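You operate a simulated robot arm through the tools that you are given. There is no shell and no other tool. Be economical: measure what you need, move in short steps, check, and stop when the job is done.

You are at the controls of a simulated robot arm. One attempt, no reset.

TASK
Put the red pin from the long bench top on the steel plate there and the green pin on the free end of the bending bench. Put the fasten card on the window bench. Take the green-headed peg from the left wall bench and put it on the job card there. Put the block labelled "72" from the left wall bench on the back corner of the bending bench and the block marked "75" on the shelf of the side trestle. Put the hammer from the stem end of the left wall bench on the long bench top. Take the round brush and put it on the landing boards in the hull. Take the white peg from the left wall bench and leave it on the beige template there. Take the brown wedge from the tall table top and put it on the side bench top. Take the scrap piece from the side bench top and put it on the corner end of the side bench. Take the model plank from the table end of the side bench and put it on the tall table top. Put one of the weights from the port rear bench top on the store bench. The order is free. Set down upright: weight.
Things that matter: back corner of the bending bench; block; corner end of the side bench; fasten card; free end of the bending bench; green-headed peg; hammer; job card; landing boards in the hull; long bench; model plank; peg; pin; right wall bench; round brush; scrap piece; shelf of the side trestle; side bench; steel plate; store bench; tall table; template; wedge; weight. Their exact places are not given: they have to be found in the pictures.

Only the result counts: the job must be done as asked and must still hold three seconds after the hand-in. Knocking over, shifting, dropping, spilling or breaking anything else fails it.

THE ROBOT
A 7-joint arm with a two-finger parallel gripper on a trunk, on a base that drives. Base frame: it is fixed to the floor where the robot stands at the start and does not move with it; the origin is under the middle of the robot, x ahead of it, y to its left, z up; the surface under the hand at the start is at about z = 480. Units: mm, rad, N and s.
With the tool pointing down near the work surface it reaches from about 180 to 680 mm from the robot's upright axis, wherever it stands. Its first joint turns from -2.496 to 2.496 rad. Places, roughly: back corner of the bending bench (30x22 cm) [-1360, -3820, 860]; block [-1250, -750, 1000]; corner end of the side bench [4900, -6900, 900]; fasten card [500, 1750, 500]; free end of the bending bench [-1000, -3800, 900]; green-headed peg (3x3x7 cm) [-1300, -1000, 900]; hammer (19x3x9 cm) [-1400, -1200, 900]; job card [-1500, -750, 1000]; landing boards in the hull [1300, 3800, 800]; long bench [500, 700, 500]; model plank (25x3x4 cm) [5000, -5400, 900]; peg [-1250, 1000, 1000]; pin [500, 250, 500]; right wall bench [4800, 3700, 900]; round brush (4x4x6 cm) [-1200, 1300, 900]; scrap piece (12x5x3 cm) [4700, -5500, 900]; shelf of the side trestle (22x18 cm) [3280, 580, 600]; side bench [4900, -6300, 900]; steel plate (7x7x2 cm) [400, 500, 500]; store bench [-1300, -7000, 900]; tall table [4400, -3800, 900]; template [-1500, 750, 1000]; wedge [4250, -4500, 1000]; weight (11x5x7 cm) [600, -8500, 900]. Payload 3 kg.
The tool frame sits at the grasp point between the pads (the TCP): z along the fingers, y along the line on which they close. The tips reach 30 mm beyond it. Largest opening 94 mm; finger width 28, thickness 10; the body of the gripper, 50 by 96 mm, starts 55 mm behind the TCP.
Orientation is that of the tool frame in the base frame, as [roll, pitch, yaw] about the fixed x, y, z axes, in that order (R = Rz(yaw) Ry(pitch) Rx(roll)). With the fingers straight down and closing along the base's y, the tool's x points along the base's -x, its y along +y and its z along -z.

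THE INTERFACE
- The arm moves only by the tool servo_tool. Its argument "rows" is a list of rows, each an object (a shift or turn left out is 0, a gripper value left out holds the last) with "gripper": the closure, from 0 (fully open) to 1 (shut); "xyz": the shift along the base's x, y, z in units of 200 mm (1.0 is 200 mm), a list of three; "turn": the turn, a rotation vector about the base's x, y, z in units of 60 degrees (1.0 is 60 degrees), a list of three. In form: [{"gripper": gripper, "xyz": [dx, dy, dz], "turn": [ax, ay, az]}, ...]. A call has 1 to 8 rows; each row is the pose to reach, as a shift and turn from the pose commanded when the call began. A call with a number of a shift or a turn outside -1 to 1 is refused whole. Rows are played at 5 a second. More than 50 mm and 0.15 rad between two rows, or a gripper value outside its range, and nothing of the call is played. Where a pose cannot be reached the arm comes as near as it can. A force on the tool above 40 N (or 10 N above the force at the start of the call, whichever is more), or a blocked arm, ends the call early, and 0.2 s more pass. The fingers move at their own pace (about 45 mm/s each) and stop on an object; they squeeze with about 31 N. The grip force told is the motor's: it shows also when the fingers shut on nothing. Time passes only in rows, and 0.2 s behind the last, so rows that repeat a pose let the fingers close. The reply holds the time, the measured pose of the TCP, the force on the tool along the base axes, the opening and the grip force, in the units named above and with some noise, with the torque about the TCP (base axes, N m) and any sound that the robot's microphone picked up.
- Cameras (640 x 400 px; columns grow to the right, rows downward): "scene" is now at [33.1, 156.2, 1561.7]; the picture's right is [0.17, -0.98, 0.00], its down [-0.90, -0.16, -0.41] and it looks along [0.41, 0.07, -0.91] (base axes); focal length 286 px, centre (320, 200). "wrist" rides on the gripper at [76, 14, -102] in the tool frame; the picture's right is [-0.18, 0.98, 0.00], its down [-0.75, -0.14, -0.64] and it looks along [-0.63, -0.12, 0.77] (tool axes); focal length 243 px, centre (320, 200).
- grab_frame(camera): a new picture of that camera. The clock stands still meanwhile.
- raise_lower(by): slides the trunk up (or, below 0, down) by that many mm; the arm and the scene camera ride with it, the base frame stays. It gives what a move gives, with no picture.
- steer(legs): drives the robot by 1 to 6 legs, each [ahead, left, turn to the left] in mm, mm and rad, along the robot's own axes; the way and the turn of a leg run together, so that a leg with both is an arc; at most 1500 mm and 3.142 rad a leg. The arm and the cameras ride along, it lands a little off, and it stops where it bumps. It gives what a move gives.
- turn_head(pan, tilt): turns the head with the scene camera to pan (to the left, within 2.496 rad either way) and tilt (down, from -0.506 to 1.204), counted from straight ahead of the robot. It gives what a move gives.
- measure_at(camera, pixels): for up to 12 pixels [column, row] of the newest picture of that camera ("zoom" is the newest enlarged one), the place [x, y, z] in the base frame of the surface seen there, good to about 2 mm, but the place of the scene camera against the robot may be out by one fixed shift of up to 12 mm in any direction. The clock stands still meanwhile.
- inspect(camera, box): a new picture of the part [left, top, right, bottom] of that camera's present view, enlarged. The clock stands still meanwhile.
- hand_in(): hands the job in; it is judged then, once.

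Keep the steps short. Do not move on a guess: measure, check each grasp and each placing, and mend mistakes. In all there are 392 turns and 360 pictures (those below and enlarged ones count). Leave the gripper open and the arm clear of the work at the hand-in unless told otherwise, and finish with a single line.

The tools are called after "Call:" as a command line: name --argument value ..., lists and objects as JSON in quotes. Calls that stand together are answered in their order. servo_tool: Moves the arm, as the interface text tells. Its arguments: {"type":"object","properties":{"rows":{"type":"array","items":{"type":"object","properties":{"gripper":{"type":"number"},"xyz":{"type":"array","items":{"type":"number"}},"turn":{"type":"array","items":{"type":"number"}}}}}},"required":["rows"]} The other tools are called the same way: raise_lower (by) slides the trunk up or down; steer (legs) drives the base; turn_head (pan, tilt) turns the head that bears the scene camera; grab_frame (camera) takes a picture; measure_at (camera, pixels) gives the place of the surface under pixels of a picture; inspect (camera, box) takes an enlarged picture of a part of a camera's view; hand_in () hands the job in.

At the start:

```text
t: 0.0
eef_pos: [384.2, 402.2, 798.8]
tool_rot: [-3.14, -0.003, -3.141]
contact_force: [0.5, -0.5, 0.8]
ft_torque: [-0.01, 0.04, -0.02]
width: 94.0
finger_force: 0.1
trunk travel left (down, up): [-25.0, 365.0]
robot x, y, heading: [3.3, -1.9, -0.001]
head pan, tilt: [0.175, 1.143]
```

scene: 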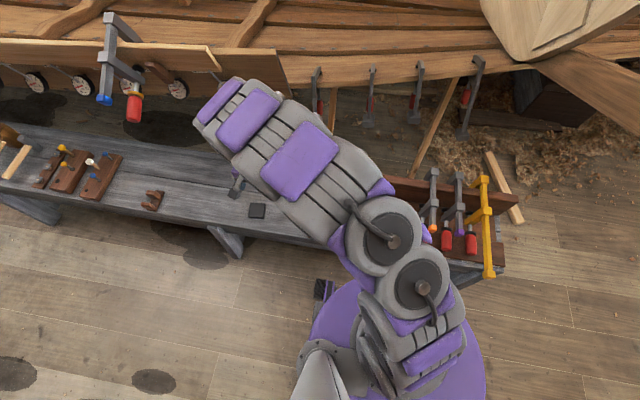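
wrist: 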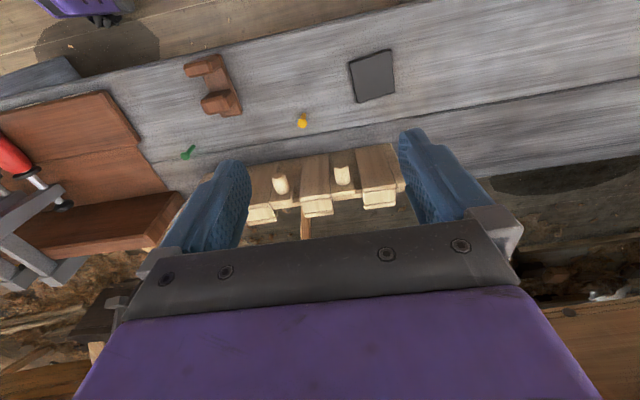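

I start by looking closer at the bench near the hand, to find the pins and the plate.

Call:
inspect --camera "wrist" --box '[120, 20, 440, 220]'

Call:
inspect --camera "scene" --box '[0, 100, 320, 300]'

Call:
measure_at --camera "wrist" --pixels '[[372, 76], [302, 121], [187, 153], [350, 66], [392, 52], [394, 94], [357, 102], [230, 90], [500, 100], [450, 20]]'

```text
2.00 times, centred on (280, 120) of wrist
```

zoom: 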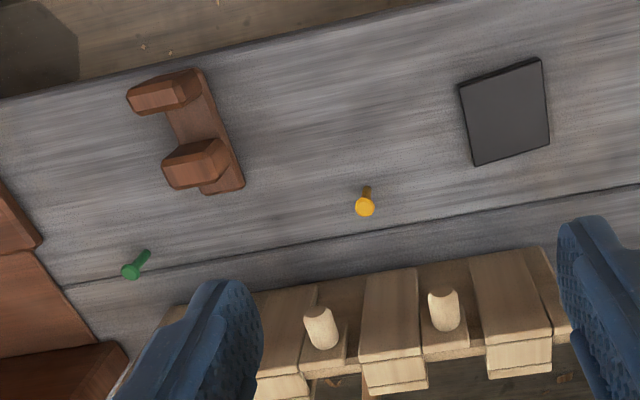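

```text
2.00 times, centred on (160, 200) of scene
```

zoom: 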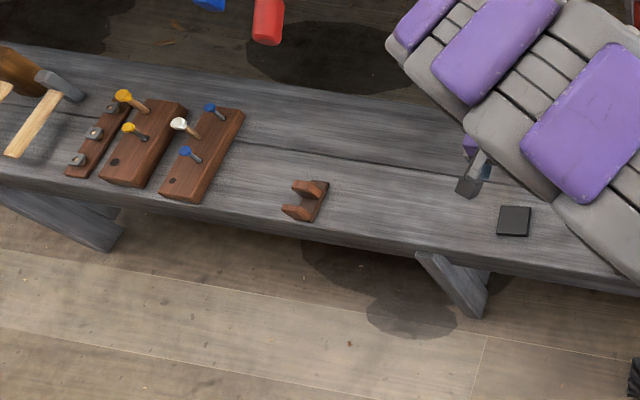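

```text
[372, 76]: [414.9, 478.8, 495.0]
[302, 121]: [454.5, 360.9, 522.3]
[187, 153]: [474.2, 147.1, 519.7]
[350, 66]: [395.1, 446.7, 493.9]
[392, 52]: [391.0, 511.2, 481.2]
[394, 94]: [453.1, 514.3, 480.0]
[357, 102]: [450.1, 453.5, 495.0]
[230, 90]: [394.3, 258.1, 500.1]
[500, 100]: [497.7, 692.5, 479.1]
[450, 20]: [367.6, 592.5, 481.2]
```

The green pin stands at about (474,147) and a yellow one at (454,361); no red pin yet. I move the hand up and toward the robot's left so the scene camera sees the bench, then look.

Call:
servo_tool --rows '[{"xyz": [0.2, 0, 0.1]}, {"xyz": [0.4, 0, 0.2]}, {"xyz": [0.5, -0.2, 0.3]}, {"xyz": [0.5, -0.4, 0.3]}, {"xyz": [0.5, -0.6, 0.3]}, {"xyz": [0.5, -0.8, 0.3]}]'

Call:
grab_frame --camera "wrist"

Call:
grab_frame --camera "scene"

```text
t: 1.4
eef_pos: [485.2, 236.6, 859.8]
tool_rot: [3.14, -0.003, 3.141]
contact_force: [0.0, 0.0, -0.3]
ft_torque: [-0.01, 0.0, 0.0]
width: 94.2
finger_force: 0.0
trunk travel left (down, up): [-25.0, 365.0]
robot x, y, heading: [1.9, -2.4, -0.003]
head pan, tilt: [0.175, 1.143]
```

```text
355 pictures are left
```

wrist: 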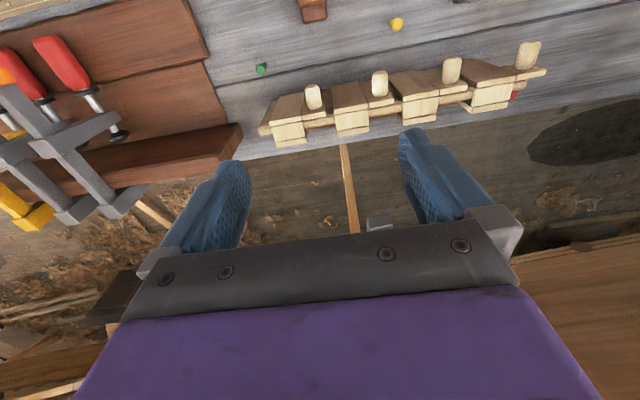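

```text
354 pictures are left
```

scene: 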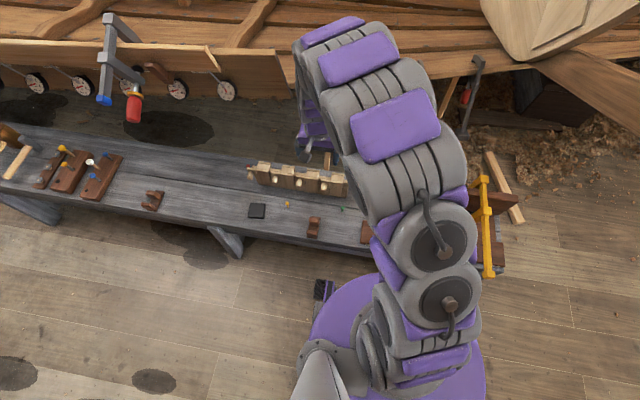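

A red spot shows at wrist (513,95) behind the rack; zooming in.

Call:
inspect --camera "wrist" --box '[440, 40, 600, 140]'

Call:
inspect --camera "scene" --box '[220, 140, 380, 240]'

Call:
measure_at --camera "wrist" --pixels '[[515, 94], [261, 68], [396, 23], [530, 50], [379, 78], [548, 72], [268, 130], [470, 105]]'

```text
4.00 times, centred on (520, 90) of wrist
```

zoom: 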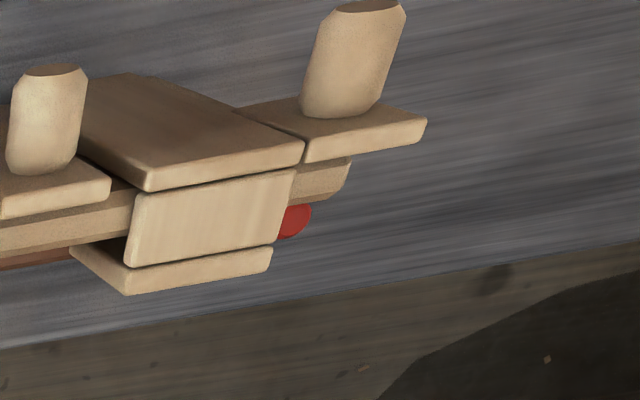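

```text
4.00 times, centred on (300, 190) of scene
```

zoom: 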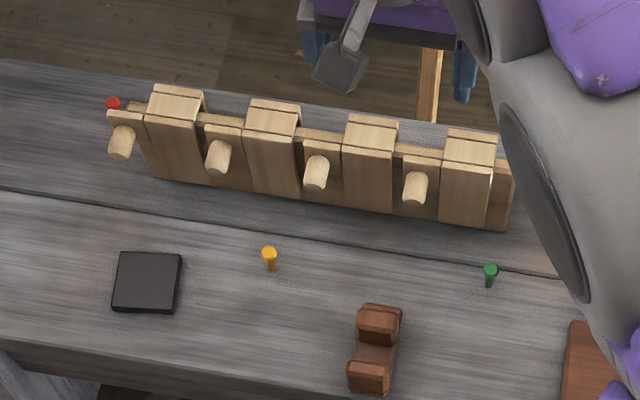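

```text
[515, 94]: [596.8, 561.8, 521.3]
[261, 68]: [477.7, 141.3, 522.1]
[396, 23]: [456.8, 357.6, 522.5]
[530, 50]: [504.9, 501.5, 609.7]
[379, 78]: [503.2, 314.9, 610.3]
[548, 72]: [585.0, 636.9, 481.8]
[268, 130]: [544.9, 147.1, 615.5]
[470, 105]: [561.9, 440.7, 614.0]
```

The red pin stands behind the left end of the rack at about (597,562). I measure the rack outline from the zoomed scene view.

Call:
measure_at --camera "zoom" --pixels '[[113, 103], [110, 115], [152, 90], [180, 87], [204, 100], [148, 112], [155, 175], [128, 106], [490, 270], [269, 253], [150, 283], [490, 286]]'

Call:
measure_at --camera "wrist" --pixels '[[515, 94], [541, 42], [546, 70], [512, 83], [510, 75], [525, 82], [508, 108], [470, 112], [515, 97]]'

```text
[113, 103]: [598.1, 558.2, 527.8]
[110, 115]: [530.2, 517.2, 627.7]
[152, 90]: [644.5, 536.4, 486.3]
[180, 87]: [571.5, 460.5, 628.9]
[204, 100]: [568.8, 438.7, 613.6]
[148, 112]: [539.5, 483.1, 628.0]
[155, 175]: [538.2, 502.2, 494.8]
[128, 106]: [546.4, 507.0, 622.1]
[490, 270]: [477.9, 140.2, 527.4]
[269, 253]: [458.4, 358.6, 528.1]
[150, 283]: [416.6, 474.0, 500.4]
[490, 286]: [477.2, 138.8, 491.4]
```

```text
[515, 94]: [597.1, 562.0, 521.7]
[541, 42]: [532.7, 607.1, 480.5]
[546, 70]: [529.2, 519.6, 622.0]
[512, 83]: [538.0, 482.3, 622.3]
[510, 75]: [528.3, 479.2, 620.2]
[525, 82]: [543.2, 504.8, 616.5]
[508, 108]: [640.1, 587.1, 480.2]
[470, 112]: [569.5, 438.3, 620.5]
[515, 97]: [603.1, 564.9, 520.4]
```

Red pin is out of reach from here (820 mm). The floor on the left is free, so I drive 450 mm left along the bench.

Call:
steer --legs '[[0, 450, 0]]'

Call:
grab_frame --camera "wrist"

Call:
grab_frame --camera "scene"

```text
t: 4.1
eef_pos: [482.6, 670.0, 861.3]
tool_rot: [3.133, 0.0, -3.139]
contact_force: [0.0, -0.1, 0.3]
ft_torque: [-0.02, 0.06, 0.0]
width: 93.8
finger_force: 0.1
trunk travel left (down, up): [-25.0, 365.0]
robot x, y, heading: [0.9, 434.9, 0.007]
head pan, tilt: [0.175, 1.143]
```

```text
351 pictures are left
```

wrist: 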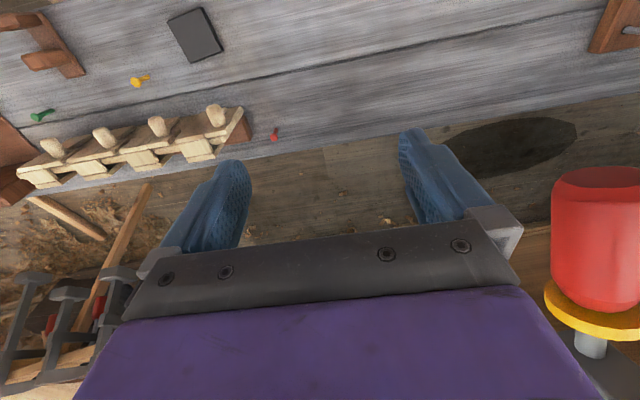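

```text
350 pictures are left
```

scene: 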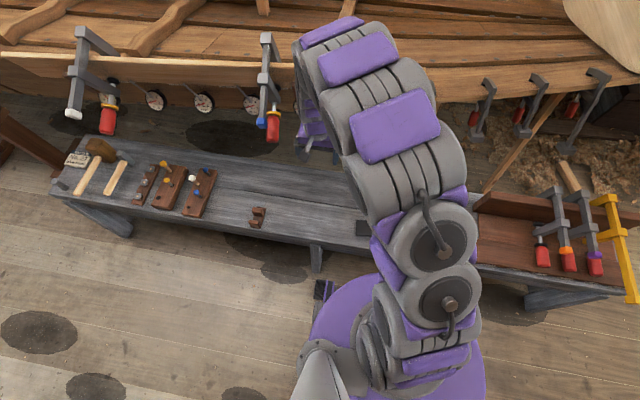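

The red pin is at wrist (275,133). A clamp handle hangs at right (600,240); I measure both.

Call:
measure_at --camera "wrist" --pixels '[[275, 131], [272, 140], [600, 180], [590, 300], [552, 220], [243, 110], [250, 135], [560, 350], [420, 150]]'

Call:
inspect --camera "wrist" --box '[190, 80, 350, 180]'

```text
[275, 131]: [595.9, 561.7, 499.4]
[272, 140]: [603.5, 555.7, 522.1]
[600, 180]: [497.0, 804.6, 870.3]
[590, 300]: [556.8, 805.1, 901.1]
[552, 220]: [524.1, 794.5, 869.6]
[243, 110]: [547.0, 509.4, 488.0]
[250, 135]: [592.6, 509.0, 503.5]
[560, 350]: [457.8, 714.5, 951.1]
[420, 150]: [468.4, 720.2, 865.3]
```

```text
4.00 times, centred on (270, 130) of wrist
```

zoom: 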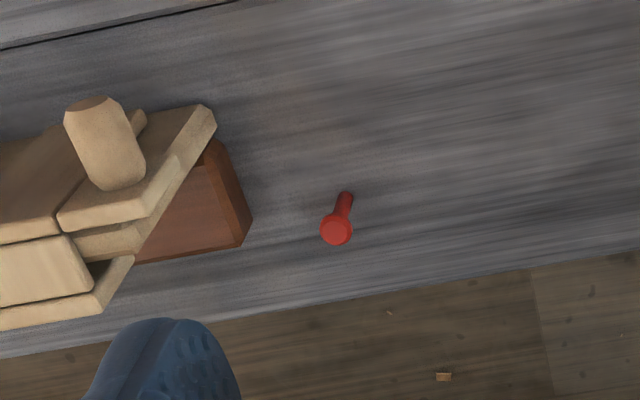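

Before reaching to x=600 I check how close the hull planking and hanging clamps are there.

Call:
measure_at --camera "scene" --pixels '[[450, 78], [285, 62], [270, 50], [272, 125], [285, 20], [485, 90], [480, 118], [450, 30], [240, 60], [545, 90]]'

Call:
turn_head --pan 0.3 --tilt 0.6

Call:
grab_frame --camera "scene"

```text
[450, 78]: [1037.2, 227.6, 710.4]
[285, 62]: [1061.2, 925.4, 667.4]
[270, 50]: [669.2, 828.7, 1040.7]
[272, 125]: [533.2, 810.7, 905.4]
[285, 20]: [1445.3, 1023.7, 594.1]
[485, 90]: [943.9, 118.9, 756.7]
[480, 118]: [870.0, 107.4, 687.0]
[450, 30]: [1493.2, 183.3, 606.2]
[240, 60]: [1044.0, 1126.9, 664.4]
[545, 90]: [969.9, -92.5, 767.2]
```

```text
t: 5.0
eef_pos: [481.7, 677.8, 859.8]
tool_rot: [-3.141, 0.002, -3.139]
contact_force: [0.3, 0.5, 0.7]
ft_torque: [0.02, 0.02, -0.03]
width: 93.9
finger_force: 0.0
trunk travel left (down, up): [-25.0, 365.0]
robot x, y, heading: [1.6, 435.7, 0.006]
head pan, tilt: [0.3, 0.6]
```

```text
348 pictures are left
```

scene: 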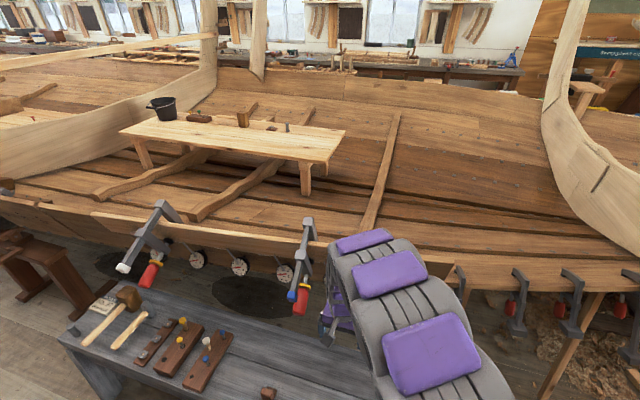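

The hull edge is at x≈1000; only the clamp at y≈810 is near. I move the hand away from it, above the red pin, opening to ~45 mm.

Call:
servo_tool --rows '[{"gripper": 0.5, "xyz": [0.0, -0.24, 0]}, {"xyz": [0.1, -0.45, 0]}, {"xyz": [0.3, -0.59, 0]}, {"xyz": [0.5, -0.59, -0.1]}, {"xyz": [0.58, -0.59, -0.32]}, {"xyz": [0.59, -0.59, -0.55]}, {"xyz": [0.59, -0.59, -0.7]}, {"xyz": [0.59, -0.59, -0.7]}]'

Call:
grab_frame --camera "wrist"

```text
t: 6.8
eef_pos: [598.7, 556.8, 718.0]
tool_rot: [3.141, 0.001, -3.137]
contact_force: [0.3, -1.1, 0.0]
ft_torque: [0.0, 0.02, 0.04]
width: 47.0
finger_force: 0.1
trunk travel left (down, up): [-25.0, 365.0]
robot x, y, heading: [-4.0, 433.9, 0.008]
head pan, tilt: [0.3, 0.6]
```

```text
347 pictures are left
```

wrist: 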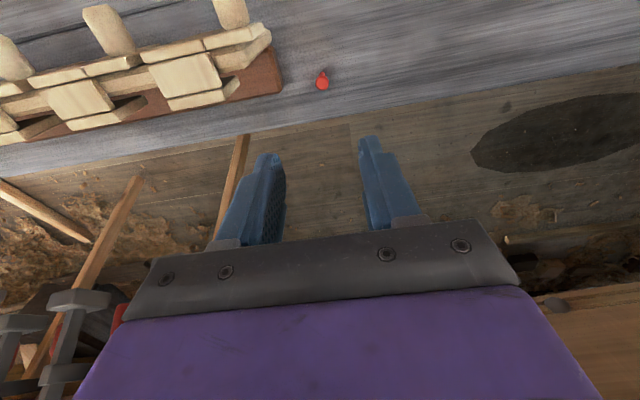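

Call:
measure_at --camera "wrist" --pixels '[[322, 82], [322, 86], [283, 87], [271, 35], [265, 60], [271, 90]]'

```text
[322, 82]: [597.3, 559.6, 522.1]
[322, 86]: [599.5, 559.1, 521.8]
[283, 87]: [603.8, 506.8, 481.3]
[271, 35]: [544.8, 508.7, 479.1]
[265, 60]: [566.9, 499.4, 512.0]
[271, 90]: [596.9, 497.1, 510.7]
```

Pin head at (598.5,559.3,522). Descending in two steps.

Call:
servo_tool --rows '[{"xyz": [0, 0.012, -0.2]}, {"xyz": [0, 0.012, -0.4]}, {"xyz": [0, 0.012, -0.6]}, {"xyz": [0, 0.012, -0.78]}, {"xyz": [0, 0.012, -0.78]}]'

Call:
grab_frame --camera "wrist"

```text
t: 8.0
eef_pos: [598.8, 558.4, 563.5]
tool_rot: [3.14, 0.0, -3.138]
contact_force: [0.2, -0.1, -1.0]
ft_torque: [0.01, -0.02, 0.01]
width: 46.9
finger_force: 0.1
trunk travel left (down, up): [-25.0, 365.0]
robot x, y, heading: [-3.9, 435.6, 0.004]
head pan, tilt: [0.3, 0.6]
```

```text
346 pictures are left
```

wrist: 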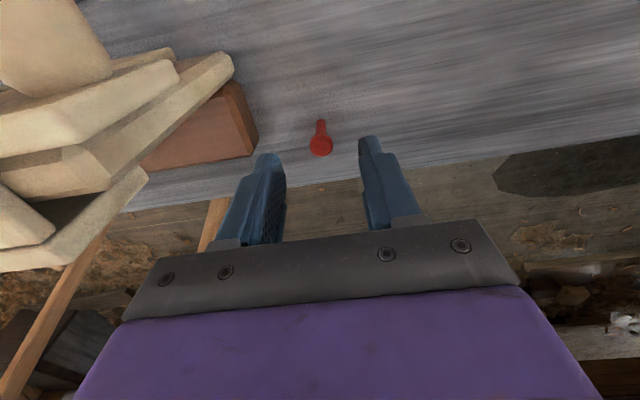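

Aligned. Descend to z≈515 and close.

Call:
servo_tool --rows '[{"xyz": [0, 0.005, -0.12]}, {"xyz": [0, 0.005, -0.235]}, {"xyz": [0, 0.005, -0.235]}, {"gripper": 1, "xyz": [0, 0.005, -0.235]}, {"xyz": [0, 0.005, -0.235]}, {"xyz": [0, 0.005, -0.235]}, {"xyz": [0, 0.005, -0.235]}]'

Call:
grab_frame --camera "wrist"

```text
t: 9.6
eef_pos: [597.4, 560.0, 516.2]
tool_rot: [3.141, 0.001, -3.138]
contact_force: [1.3, 0.2, 0.5]
ft_torque: [-0.03, 0.02, -0.01]
width: 5.0
finger_force: 31.1
trunk travel left (down, up): [-25.0, 365.0]
robot x, y, heading: [5.1, 434.5, 0.002]
head pan, tilt: [0.3, 0.6]
```

```text
345 pictures are left
```

wrist: 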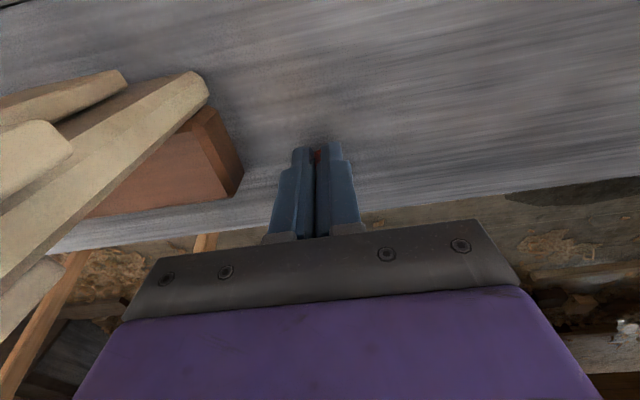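

Gripped (width 5). Lift 180 mm first.

Call:
servo_tool --rows '[{"xyz": [0, 0, 0.2]}, {"xyz": [0, 0, 0.42]}, {"xyz": [0, 0, 0.65]}, {"xyz": [0, 0, 0.9]}, {"xyz": [-0.2, 0, 0.9]}, {"xyz": [-0.4, -0.1, 0.9]}, {"xyz": [-0.6, -0.2, 0.9]}, {"xyz": [-0.8, -0.3, 0.9]}]'

Call:
grab_frame --camera "wrist"

```text
t: 11.4
eef_pos: [436.4, 501.0, 701.0]
tool_rot: [3.14, 0.0, -3.137]
contact_force: [0.1, 0.2, -0.8]
ft_torque: [-0.05, 0.03, -0.02]
width: 7.1
finger_force: 30.8
trunk travel left (down, up): [-25.0, 365.0]
robot x, y, heading: [3.1, 436.1, 0.007]
head pan, tilt: [0.3, 0.6]
```

```text
344 pictures are left
```

wrist: 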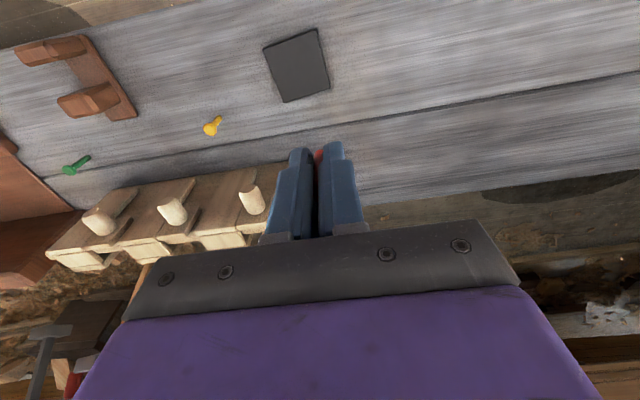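

The pin is still held. I zoom on the fingers and measure the plate.

Call:
measure_at --camera "wrist" --pixels '[[297, 66], [266, 48], [316, 31], [327, 85], [284, 101]]'

Call:
inspect --camera "wrist" --box '[240, 120, 400, 220]'

```text
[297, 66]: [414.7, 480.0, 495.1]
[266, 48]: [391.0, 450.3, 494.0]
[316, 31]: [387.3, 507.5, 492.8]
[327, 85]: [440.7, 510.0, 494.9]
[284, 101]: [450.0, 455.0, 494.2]
```

```text
4.00 times, centred on (320, 170) of wrist
```

zoom: 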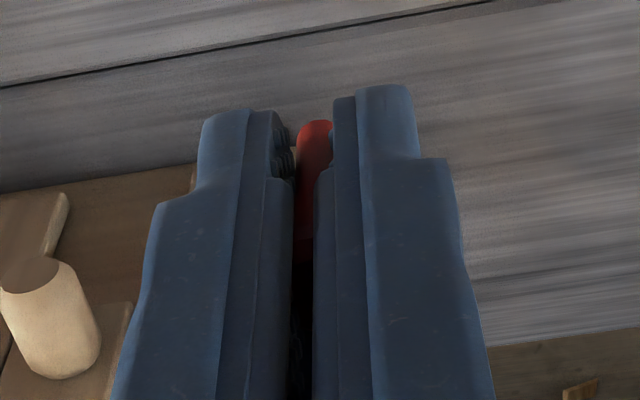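

Move over the plate centre (417,480) and down to z≈540.

Call:
servo_tool --rows '[{"xyz": [-0.097, -0.105, -0.1]}, {"xyz": [-0.097, -0.105, -0.3]}, {"xyz": [-0.097, -0.105, -0.5]}, {"xyz": [-0.097, -0.105, -0.7]}, {"xyz": [-0.097, -0.105, -0.8]}, {"xyz": [-0.097, -0.105, -0.8]}]'

Call:
inspect --camera "wrist" --box '[160, 50, 480, 250]'

```text
t: 12.8
eef_pos: [417.5, 481.4, 537.2]
tool_rot: [3.14, 0.0, -3.139]
contact_force: [-0.4, 0.7, -1.1]
ft_torque: [0.02, -0.04, -0.02]
width: 7.1
finger_force: 30.6
trunk travel left (down, up): [-25.0, 365.0]
robot x, y, heading: [2.8, 431.4, 0.009]
head pan, tilt: [0.3, 0.6]
```

```text
2.00 times, centred on (320, 150) of wrist
```

zoom: 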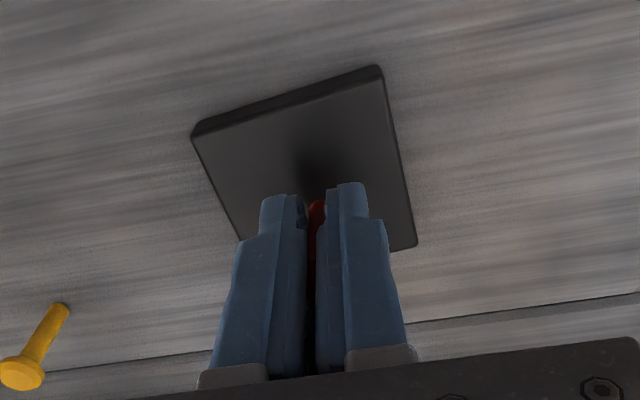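

Lower slowly by small steps until contact.

Call:
servo_tool --rows '[{"xyz": [0, 0, -0.012]}, {"xyz": [0, 0, -0.022]}, {"xyz": [0, 0, -0.03]}, {"xyz": [0, 0, -0.03]}]'

```text
t: 13.8
eef_pos: [419.8, 481.6, 531.3]
tool_rot: [3.14, 0.002, -3.14]
contact_force: [0.7, 1.0, 0.7]
ft_torque: [0.01, -0.01, 0.01]
width: 6.8
finger_force: 30.5
trunk travel left (down, up): [-25.0, 365.0]
robot x, y, heading: [-1.2, 437.5, 0.004]
head pan, tilt: [0.3, 0.6]
```

Call:
servo_tool --rows '[{"xyz": [0, 0, -0.007]}, {"xyz": [0, 0, -0.012]}, {"xyz": [0, 0, -0.012]}]'

Call:
inspect --camera "wrist" --box '[240, 100, 400, 200]'

```text
t: 14.6
eef_pos: [419.9, 481.0, 530.1]
tool_rot: [3.141, 0.002, -3.139]
contact_force: [-0.9, 0.8, 15.1]
ft_torque: [0.03, 0.01, 0.01]
width: 6.8
finger_force: 30.7
trunk travel left (down, up): [-25.0, 365.0]
robot x, y, heading: [-2.0, 435.1, 0.009]
head pan, tilt: [0.3, 0.6]
```

```text
4.00 times, centred on (320, 150) of wrist
```

zoom: 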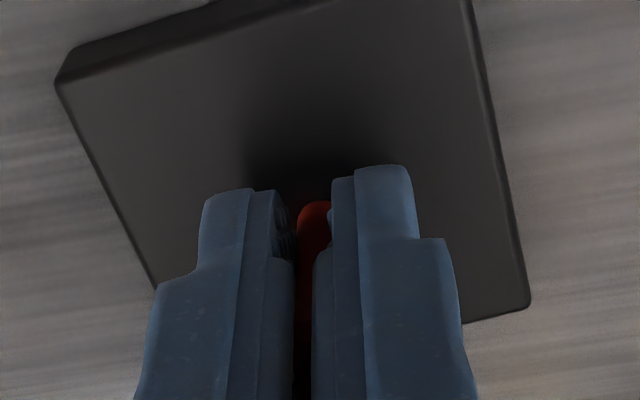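

Contact at 15 N; ease off 1 mm and open slowly.

Call:
servo_tool --rows '[{"xyz": [0, 0, 0.005]}, {"gripper": 0.85, "xyz": [0, 0, 0.005]}, {"gripper": 0.6, "xyz": [0, 0, 0.005]}, {"xyz": [0, 0, 0.005]}, {"xyz": [0, 0, 0.1]}, {"xyz": [0, 0, 0.3]}, {"xyz": [0, 0, 0.55]}, {"xyz": [0, 0, 0.8]}]'

Call:
grab_frame --camera "wrist"

```text
t: 16.4
eef_pos: [419.3, 481.5, 690.0]
tool_rot: [3.141, 0.001, -3.138]
contact_force: [1.0, -0.1, -0.6]
ft_torque: [0.02, -0.01, -0.01]
width: 37.5
finger_force: 0.0
trunk travel left (down, up): [-25.0, 365.0]
robot x, y, heading: [0.7, 435.4, 0.003]
head pan, tilt: [0.3, 0.6]
```

```text
340 pictures are left
```

wrist: 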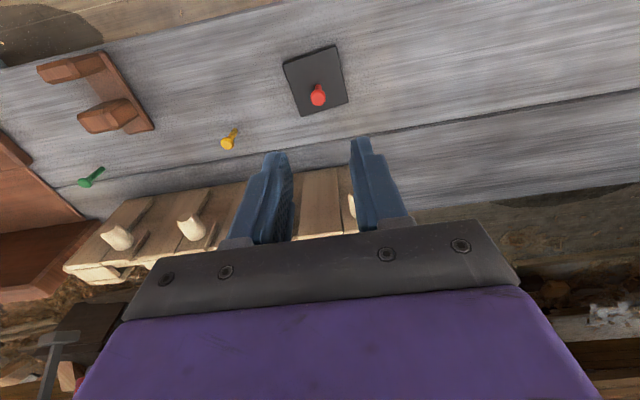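

Red pin stands on the plate. Now an overview of the workshop: I look around with the head.

Call:
turn_head --pan 0.5 --tilt 0.25

Call:
grab_frame --camera "scene"

Call:
turn_head --pan 1.9 --tilt 0.25

Call:
grab_frame --camera "scene"

Call:
turn_head --pan -1.0 --tilt 0.25

Call:
grab_frame --camera "scene"

Call:
turn_head --pan -2.4 --tilt 0.25

Call:
grab_frame --camera "scene"

```text
t: 17.2
eef_pos: [419.0, 483.2, 687.7]
tool_rot: [3.14, 0.003, -3.136]
contact_force: [0.6, -0.1, 0.1]
ft_torque: [-0.02, -0.01, 0.0]
width: 37.7
finger_force: 0.1
trunk travel left (down, up): [-25.0, 365.0]
robot x, y, heading: [-2.9, 436.3, 0.008]
head pan, tilt: [0.499, 0.25]
```

```text
339 pictures are left
```

scene: 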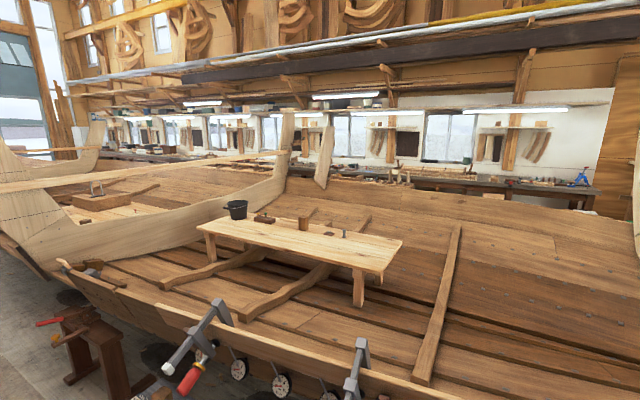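

```text
t: 18.8
eef_pos: [419.3, 483.4, 688.3]
tool_rot: [3.14, 0.002, -3.138]
contact_force: [0.0, -0.5, 0.2]
ft_torque: [-0.02, 0.01, -0.05]
width: 37.9
finger_force: 0.0
trunk travel left (down, up): [-25.0, 365.0]
robot x, y, heading: [-0.2, 434.3, 0.01]
head pan, tilt: [1.901, 0.25]
```

```text
338 pictures are left
```

scene: 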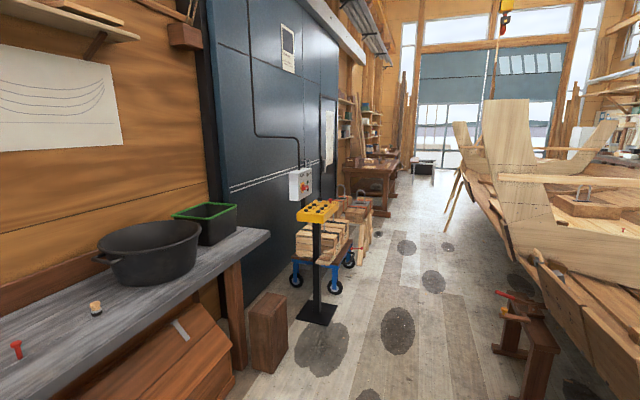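

```text
t: 21.3
eef_pos: [419.5, 482.8, 687.7]
tool_rot: [3.139, 0.002, -3.137]
contact_force: [-0.1, 0.3, 0.0]
ft_torque: [0.03, 0.0, 0.0]
width: 37.8
finger_force: 0.1
trunk travel left (down, up): [-25.0, 365.0]
robot x, y, heading: [0.1, 435.5, 0.002]
head pan, tilt: [-1.0, 0.25]
```

```text
337 pictures are left
```

scene: 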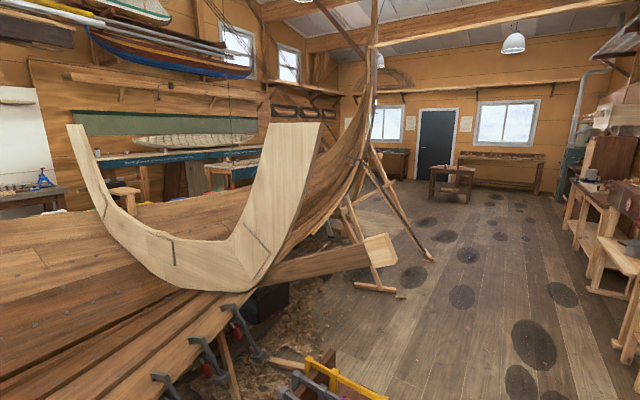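

```text
t: 22.8
eef_pos: [421.0, 481.9, 688.0]
tool_rot: [3.139, 0.003, -3.138]
contact_force: [0.4, -0.9, -0.5]
ft_torque: [0.0, 0.02, 0.02]
width: 37.5
finger_force: 0.0
trunk travel left (down, up): [-25.0, 365.0]
robot x, y, heading: [0.1, 437.5, 0.003]
head pan, tilt: [-2.4, 0.25]
```

```text
336 pictures are left
```

scene: 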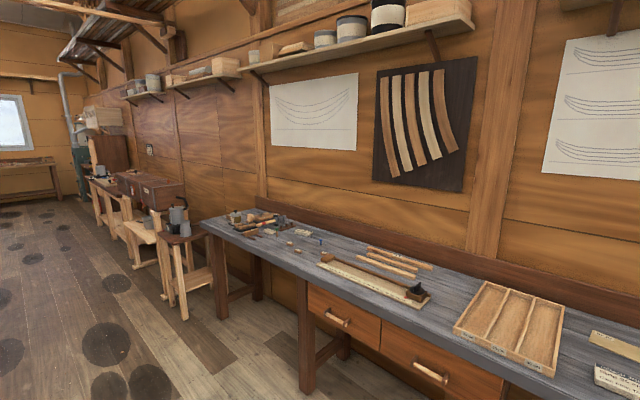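

The room is clear: window bench at the far wall, the left wall bench behind me. Next the green pin: it is within reach (560 mm). Moving the hand toward it at z≈720.

Call:
servo_tool --rows '[{"xyz": [0, -0.1, 0.15]}, {"xyz": [0, -0.33, 0.15]}, {"xyz": [0.05, -0.56, 0.15]}, {"xyz": [0.1, -0.78, 0.15]}, {"xyz": [0.15, -0.98, 0.15]}]'

Call:
servo_tool --rows '[{"xyz": [0.05, -0.2, 0]}, {"xyz": [0.1, -0.4, 0]}, {"xyz": [0.13, -0.6, 0]}, {"xyz": [0.13, -0.72, 0]}, {"xyz": [0.13, -0.72, 0]}]'

Call:
grab_frame --camera "wrist"

```text
t: 24.0
eef_pos: [450.6, 280.6, 719.0]
tool_rot: [3.139, 0.001, -3.135]
contact_force: [-0.8, 0.0, 0.5]
ft_torque: [-0.02, -0.04, 0.0]
width: 38.0
finger_force: 0.1
trunk travel left (down, up): [-25.0, 365.0]
robot x, y, heading: [-2.2, 436.4, 0.006]
head pan, tilt: [-2.4, 0.25]
```

```text
t: 25.2
eef_pos: [476.2, 139.5, 719.4]
tool_rot: [3.138, 0.001, -3.137]
contact_force: [-0.2, 0.6, 0.3]
ft_torque: [0.03, -0.01, 0.02]
width: 37.7
finger_force: 0.0
trunk travel left (down, up): [-25.0, 365.0]
robot x, y, heading: [-0.7, 437.5, 0.002]
head pan, tilt: [-2.4, 0.25]
```

```text
335 pictures are left
```

wrist: 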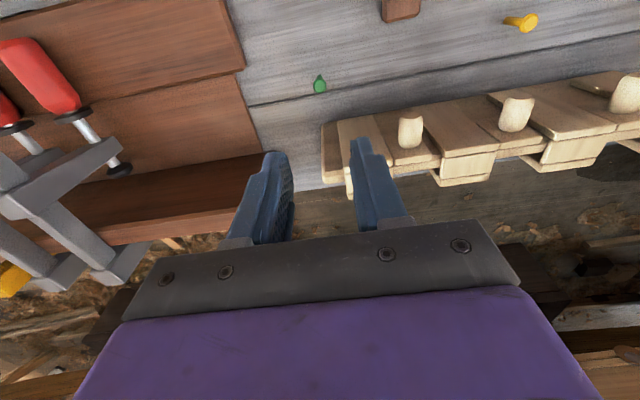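

Call:
measure_at --camera "wrist" --pixels '[[319, 85], [320, 81], [322, 130], [322, 150], [340, 122], [350, 195], [246, 65], [255, 130], [115, 165], [408, 118], [260, 160]]'

Call:
inspect --camera "wrist" --box '[240, 50, 400, 150]'

```text
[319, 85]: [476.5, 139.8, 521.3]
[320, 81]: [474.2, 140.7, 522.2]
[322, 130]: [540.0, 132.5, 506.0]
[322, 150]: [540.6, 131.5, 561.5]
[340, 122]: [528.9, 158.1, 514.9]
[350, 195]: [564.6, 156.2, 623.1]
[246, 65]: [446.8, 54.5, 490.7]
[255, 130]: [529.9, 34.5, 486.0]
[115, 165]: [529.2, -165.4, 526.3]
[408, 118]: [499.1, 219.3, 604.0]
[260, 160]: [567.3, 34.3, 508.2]
```

```text
4.00 times, centred on (320, 100) of wrist
```

zoom: 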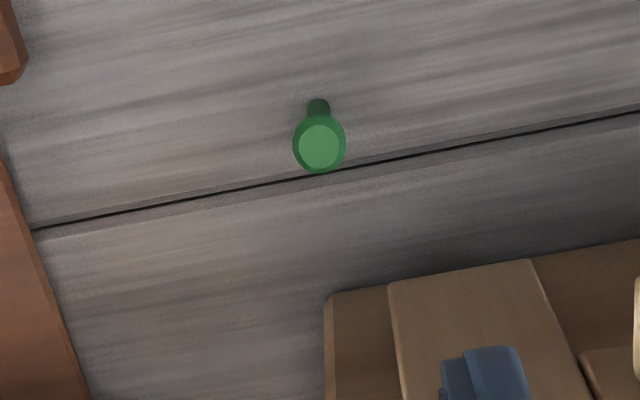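

Clear of the rack (front x≥529). Descend and grasp the green pin.

Call:
servo_tool --rows '[{"xyz": [0, 0.0, -0.2]}, {"xyz": [0, 0.0, -0.4]}, {"xyz": [0, 0.0, -0.6]}, {"xyz": [0, 0.0, -0.78]}, {"xyz": [0, 0.0, -0.78]}]'

Call:
inspect --camera "wrist" --box '[160, 50, 480, 250]'

```text
t: 26.4
eef_pos: [476.3, 138.1, 563.6]
tool_rot: [3.137, 0.003, -3.137]
contact_force: [-0.2, 0.3, 0.3]
ft_torque: [-0.01, -0.01, 0.0]
width: 37.5
finger_force: 0.0
trunk travel left (down, up): [-25.0, 365.0]
robot x, y, heading: [-1.0, 434.6, 0.003]
head pan, tilt: [-2.4, 0.25]
```

```text
2.00 times, centred on (320, 150) of wrist
```

zoom: 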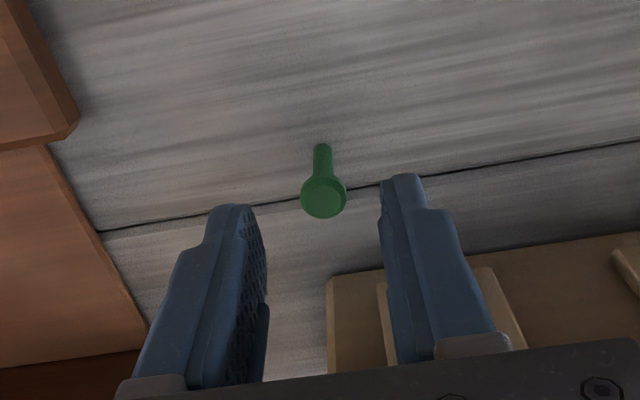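

Call:
servo_tool --rows '[{"xyz": [0, 0.007, -0.12]}, {"xyz": [0, 0.007, -0.232]}, {"xyz": [0, 0.007, -0.232]}, {"gripper": 1, "xyz": [0, 0.007, -0.232]}, {"xyz": [0, 0.007, -0.232]}, {"xyz": [0, 0.007, -0.232]}, {"xyz": [0, 0.007, -0.232]}]'

Call:
servo_tool --rows '[{"xyz": [0, 0, 0.2]}, {"xyz": [0, 0, 0.42]}, {"xyz": [0, 0, 0.65]}, {"xyz": [0, 0, 0.9]}, {"xyz": [0, 0, 1]}]'

Call:
inspect --camera "wrist" --box '[160, 50, 480, 250]'

```text
t: 28.0
eef_pos: [476.0, 141.7, 515.5]
tool_rot: [3.138, 0.003, -3.138]
contact_force: [0.3, 0.1, -0.2]
ft_torque: [-0.02, 0.0, -0.03]
width: 5.4
finger_force: 31.2
trunk travel left (down, up): [-25.0, 365.0]
robot x, y, heading: [-1.9, 432.0, 0.004]
head pan, tilt: [-2.4, 0.25]
```

```text
t: 29.2
eef_pos: [477.2, 138.3, 716.7]
tool_rot: [3.138, 0.0, -3.14]
contact_force: [-0.8, 0.2, 0.3]
ft_torque: [0.0, 0.01, 0.01]
width: 4.8
finger_force: 31.3
trunk travel left (down, up): [-25.0, 365.0]
robot x, y, heading: [-0.8, 432.4, 0.006]
head pan, tilt: [-2.4, 0.25]
```

```text
2.00 times, centred on (320, 150) of wrist
```

zoom: 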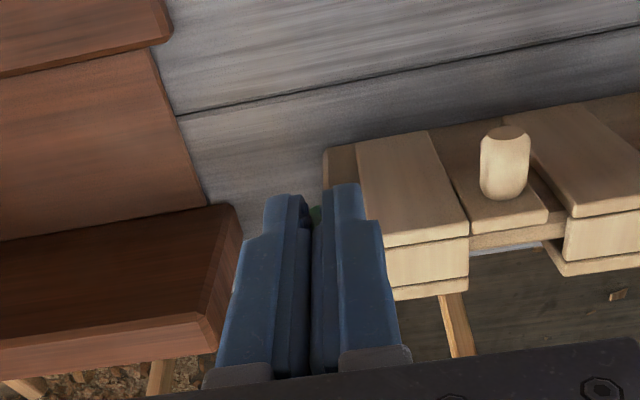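

Green pin held. I raise the trunk, pull the hand in, then look where to go.

Call:
raise_lower --by 300

Call:
servo_tool --rows '[{"xyz": [-0.15, 0.2, 0]}, {"xyz": [-0.3, 0.4, 0]}, {"xyz": [-0.45, 0.6, 0]}, {"xyz": [-0.6, 0.8, 0]}, {"xyz": [-0.7, 1, 0]}, {"xyz": [-0.7, 1, 0]}]'

Call:
steer --legs '[[-350, 0, 0], [0, 0, -1.571]]'

Call:
turn_head --pan -0.3 --tilt 0.5

Call:
grab_frame --camera "scene"

```text
t: 32.2
eef_pos: [477.1, 137.8, 1016.3]
tool_rot: [3.138, 0.001, -3.138]
contact_force: [-0.5, 0.1, 0.4]
ft_torque: [0.01, 0.02, 0.01]
width: 6.7
finger_force: 31.1
trunk travel left (down, up): [-325.0, 65.0]
robot x, y, heading: [-0.9, 434.0, 0.007]
head pan, tilt: [-2.4, 0.25]
```

```text
t: 33.6
eef_pos: [335.5, 342.0, 1015.0]
tool_rot: [3.139, 0.001, -3.137]
contact_force: [-0.5, 0.2, 0.7]
ft_torque: [0.0, 0.0, 0.01]
width: 6.8
finger_force: 30.6
trunk travel left (down, up): [-325.0, 65.0]
robot x, y, heading: [-2.4, 435.3, 0.007]
head pan, tilt: [-2.4, 0.25]
```

```text
t: 39.8
eef_pos: [-454.5, 98.6, 1013.3]
tool_rot: [3.139, 0.003, 1.549]
contact_force: [-0.1, 0.1, -0.7]
ft_torque: [0.02, 0.04, -0.01]
width: 6.7
finger_force: 30.9
trunk travel left (down, up): [-325.0, 65.0]
robot x, y, heading: [-354.1, 433.0, -1.589]
head pan, tilt: [-2.4, 0.25]
```

```text
t: 41.8
eef_pos: [-454.6, 99.5, 1014.0]
tool_rot: [3.138, 0.002, 1.548]
contact_force: [0.1, 0.1, -0.1]
ft_torque: [0.04, -0.01, 0.01]
width: 6.9
finger_force: 31.0
trunk travel left (down, up): [-325.0, 65.0]
robot x, y, heading: [-348.5, 435.1, -1.595]
head pan, tilt: [-0.3, 0.499]
```

```text
331 pictures are left
```

scene: 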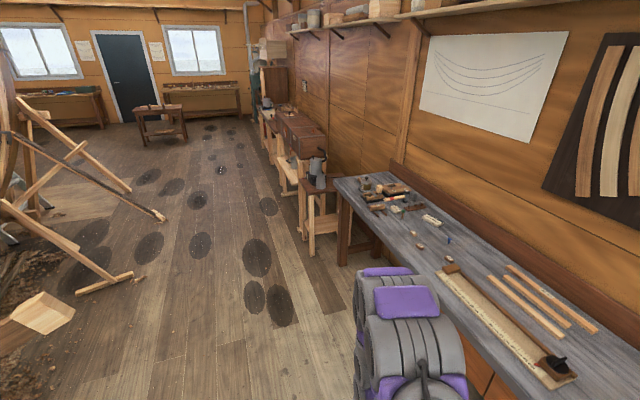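

I measure floor and benches along the left wall for the route.

Call:
measure_at --camera "scene" --pixels '[[336, 185], [345, 255], [302, 185], [302, 235], [318, 165], [290, 140], [282, 195], [270, 110], [265, 145], [132, 277], [160, 215], [350, 300]]'

Call:
inspect --camera "scene" --box '[220, 60, 380, 260]'

```text
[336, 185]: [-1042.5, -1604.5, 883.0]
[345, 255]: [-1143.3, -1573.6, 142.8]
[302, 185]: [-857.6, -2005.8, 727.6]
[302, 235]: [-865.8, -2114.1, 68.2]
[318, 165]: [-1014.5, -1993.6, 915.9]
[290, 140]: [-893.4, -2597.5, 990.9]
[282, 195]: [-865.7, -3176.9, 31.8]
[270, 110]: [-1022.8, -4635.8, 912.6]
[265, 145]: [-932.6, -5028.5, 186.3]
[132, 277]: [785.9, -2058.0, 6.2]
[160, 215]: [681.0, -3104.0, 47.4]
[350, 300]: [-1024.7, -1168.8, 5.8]
```

```text
2.00 times, centred on (300, 160) of scene
```

zoom: 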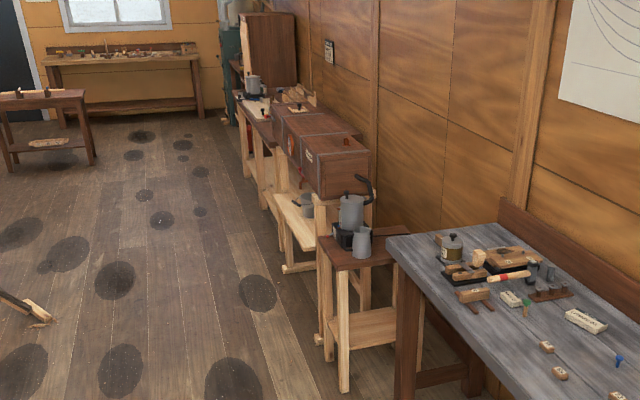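

The aisle at x≈-350 is free. Drive 4.1 m along it, then look right.

Call:
steer --legs '[[0, 0, 0.02], [1500, 0, 0], [1500, 0, 0], [1100, 0, 0]]'

Call:
turn_head --pan -1.57 --tilt 0.7

Call:
grab_frame --camera "scene"

```text
t: 61.8
eef_pos: [-458.1, -3996.9, 1013.6]
tool_rot: [3.138, 0.003, 1.566]
contact_force: [0.3, -0.3, -0.4]
ft_torque: [0.0, -0.03, 0.01]
width: 6.8
finger_force: 30.9
trunk travel left (down, up): [-325.0, 65.0]
robot x, y, heading: [-356.9, -3660.9, -1.578]
head pan, tilt: [-0.3, 0.499]
```

```text
t: 63.3
eef_pos: [-459.0, -3994.6, 1014.1]
tool_rot: [3.136, 0.004, 1.567]
contact_force: [-0.6, -0.4, 0.0]
ft_torque: [0.03, 0.04, -0.02]
width: 6.8
finger_force: 31.1
trunk travel left (down, up): [-325.0, 65.0]
robot x, y, heading: [-358.9, -3660.2, -1.572]
head pan, tilt: [-1.571, 0.7]
```

```text
329 pictures are left
```

scene: 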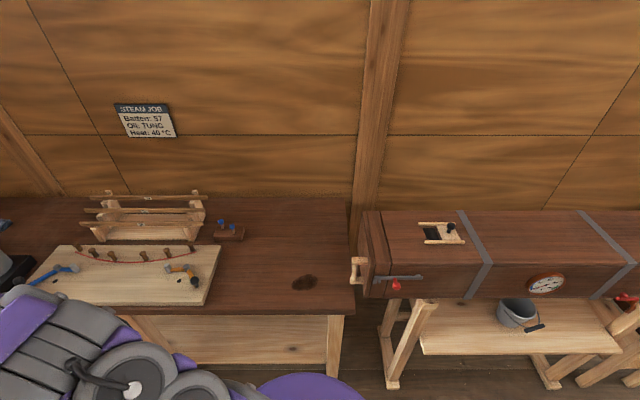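

The bending bench is ahead; its free right part lies around pixels (230–350, 205–305). Measuring.

Call:
measure_at --camera "scene" --pixels '[[305, 283], [350, 305], [345, 210], [240, 305], [290, 215], [232, 235], [270, 250], [365, 280], [215, 300], [320, 200], [395, 215], [260, 270]]'

Call:
inspect --camera "scene" --box '[160, 170, 400, 320]'

```text
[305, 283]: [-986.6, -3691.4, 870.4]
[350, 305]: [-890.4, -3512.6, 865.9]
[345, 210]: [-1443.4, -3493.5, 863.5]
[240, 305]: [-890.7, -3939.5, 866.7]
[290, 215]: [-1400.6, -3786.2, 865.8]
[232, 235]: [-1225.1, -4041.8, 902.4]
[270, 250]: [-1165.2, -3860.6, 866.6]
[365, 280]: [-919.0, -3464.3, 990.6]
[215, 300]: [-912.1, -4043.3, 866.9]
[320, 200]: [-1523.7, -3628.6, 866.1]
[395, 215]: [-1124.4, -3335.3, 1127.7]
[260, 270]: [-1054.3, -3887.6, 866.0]
```

```text
2.67 times, centred on (280, 245) of scene
```

zoom: 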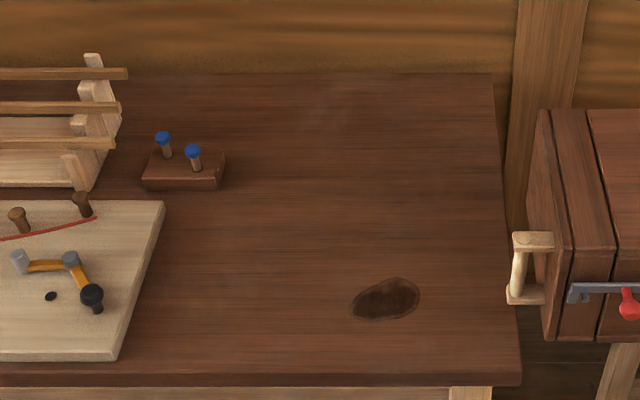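

Bench top z≈860, edge x=-890. Position the robot at y≈-3800 and turn to face it, moving in 100 mm.

Call:
steer --legs '[[150, 0, 0], [0, 0, -1.571], [120, 0, 0]]'

Call:
turn_head --pan -0.2 --tilt 0.9

Call:
grab_frame --camera "scene"

Call:
grab_frame --camera "wrist"

```text
t: 69.3
eef_pos: [-820.1, -3719.8, 1014.1]
tool_rot: [3.137, 0.002, 0.004]
contact_force: [0.2, 0.0, 0.0]
ft_torque: [-0.01, -0.01, -0.03]
width: 6.9
finger_force: 31.6
trunk travel left (down, up): [-325.0, 65.0]
robot x, y, heading: [-481.8, -3815.6, -3.132]
head pan, tilt: [-1.571, 0.7]
```

```text
t: 70.8
eef_pos: [-817.2, -3719.8, 1014.4]
tool_rot: [3.138, 0.004, 0.006]
contact_force: [-0.1, -0.5, -0.9]
ft_torque: [-0.02, -0.02, 0.02]
width: 6.6
finger_force: 31.1
trunk travel left (down, up): [-325.0, 65.0]
robot x, y, heading: [-483.0, -3816.7, -3.133]
head pan, tilt: [-0.201, 0.901]
```

```text
327 pictures are left
```

scene: 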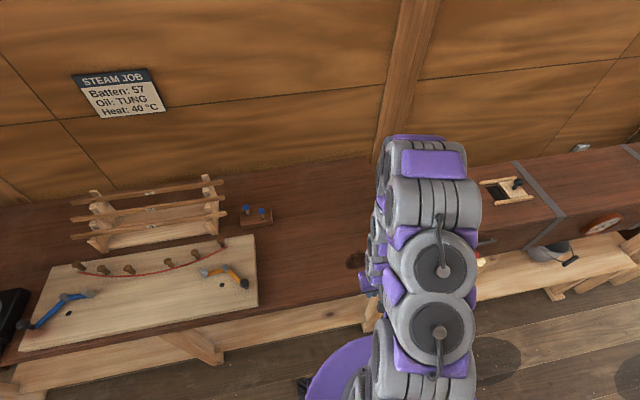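

```text
326 pictures are left
```

wrist: 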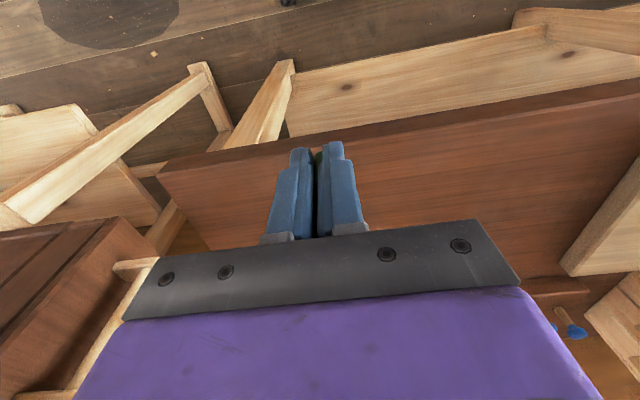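

Move over (-1000,-3790) and down to z≈930.

Call:
servo_tool --rows '[{"xyz": [-0.2, -0.1, 0]}, {"xyz": [-0.42, -0.2, 0]}, {"xyz": [-0.65, -0.3, -0.0]}, {"xyz": [-0.85, -0.35, -0.1]}, {"xyz": [-0.91, -0.35, -0.25]}, {"xyz": [-0.91, -0.35, -0.4]}, {"xyz": [-0.91, -0.35, -0.4]}]'

Call:
grab_frame --camera "wrist"

```text
refused: row 3 steps farther than a row can; nothing moved
```

```text
325 pictures are left
```

wrist: 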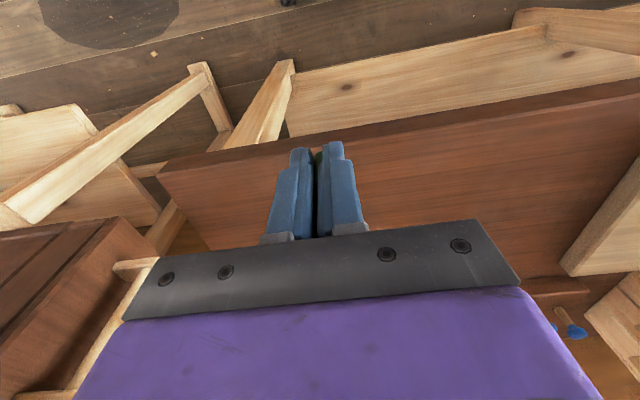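

Step size must stay under 50 mm in all; repeat with smaller steps.

Call:
servo_tool --rows '[{"xyz": [-0.2, -0.1, 0]}, {"xyz": [-0.4, -0.2, 0]}, {"xyz": [-0.6, -0.3, -0.0]}, {"xyz": [-0.8, -0.35, -0.1]}, {"xyz": [-0.91, -0.35, -0.25]}, {"xyz": [-0.91, -0.35, -0.4]}, {"xyz": [-0.91, -0.35, -0.4]}]'

Call:
grab_frame --camera "wrist"

```text
t: 72.4
eef_pos: [-1000.6, -3788.9, 935.3]
tool_rot: [3.139, 0.004, 0.005]
contact_force: [0.0, -0.3, 0.3]
ft_torque: [0.02, 0.02, 0.01]
width: 7.1
finger_force: 31.1
trunk travel left (down, up): [-325.0, 65.0]
robot x, y, heading: [-485.9, -3813.1, -3.135]
head pan, tilt: [-0.201, 0.901]
```

```text
324 pictures are left
```

wrist: 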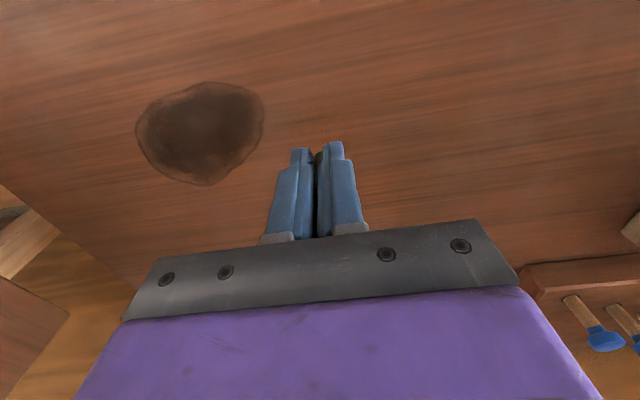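

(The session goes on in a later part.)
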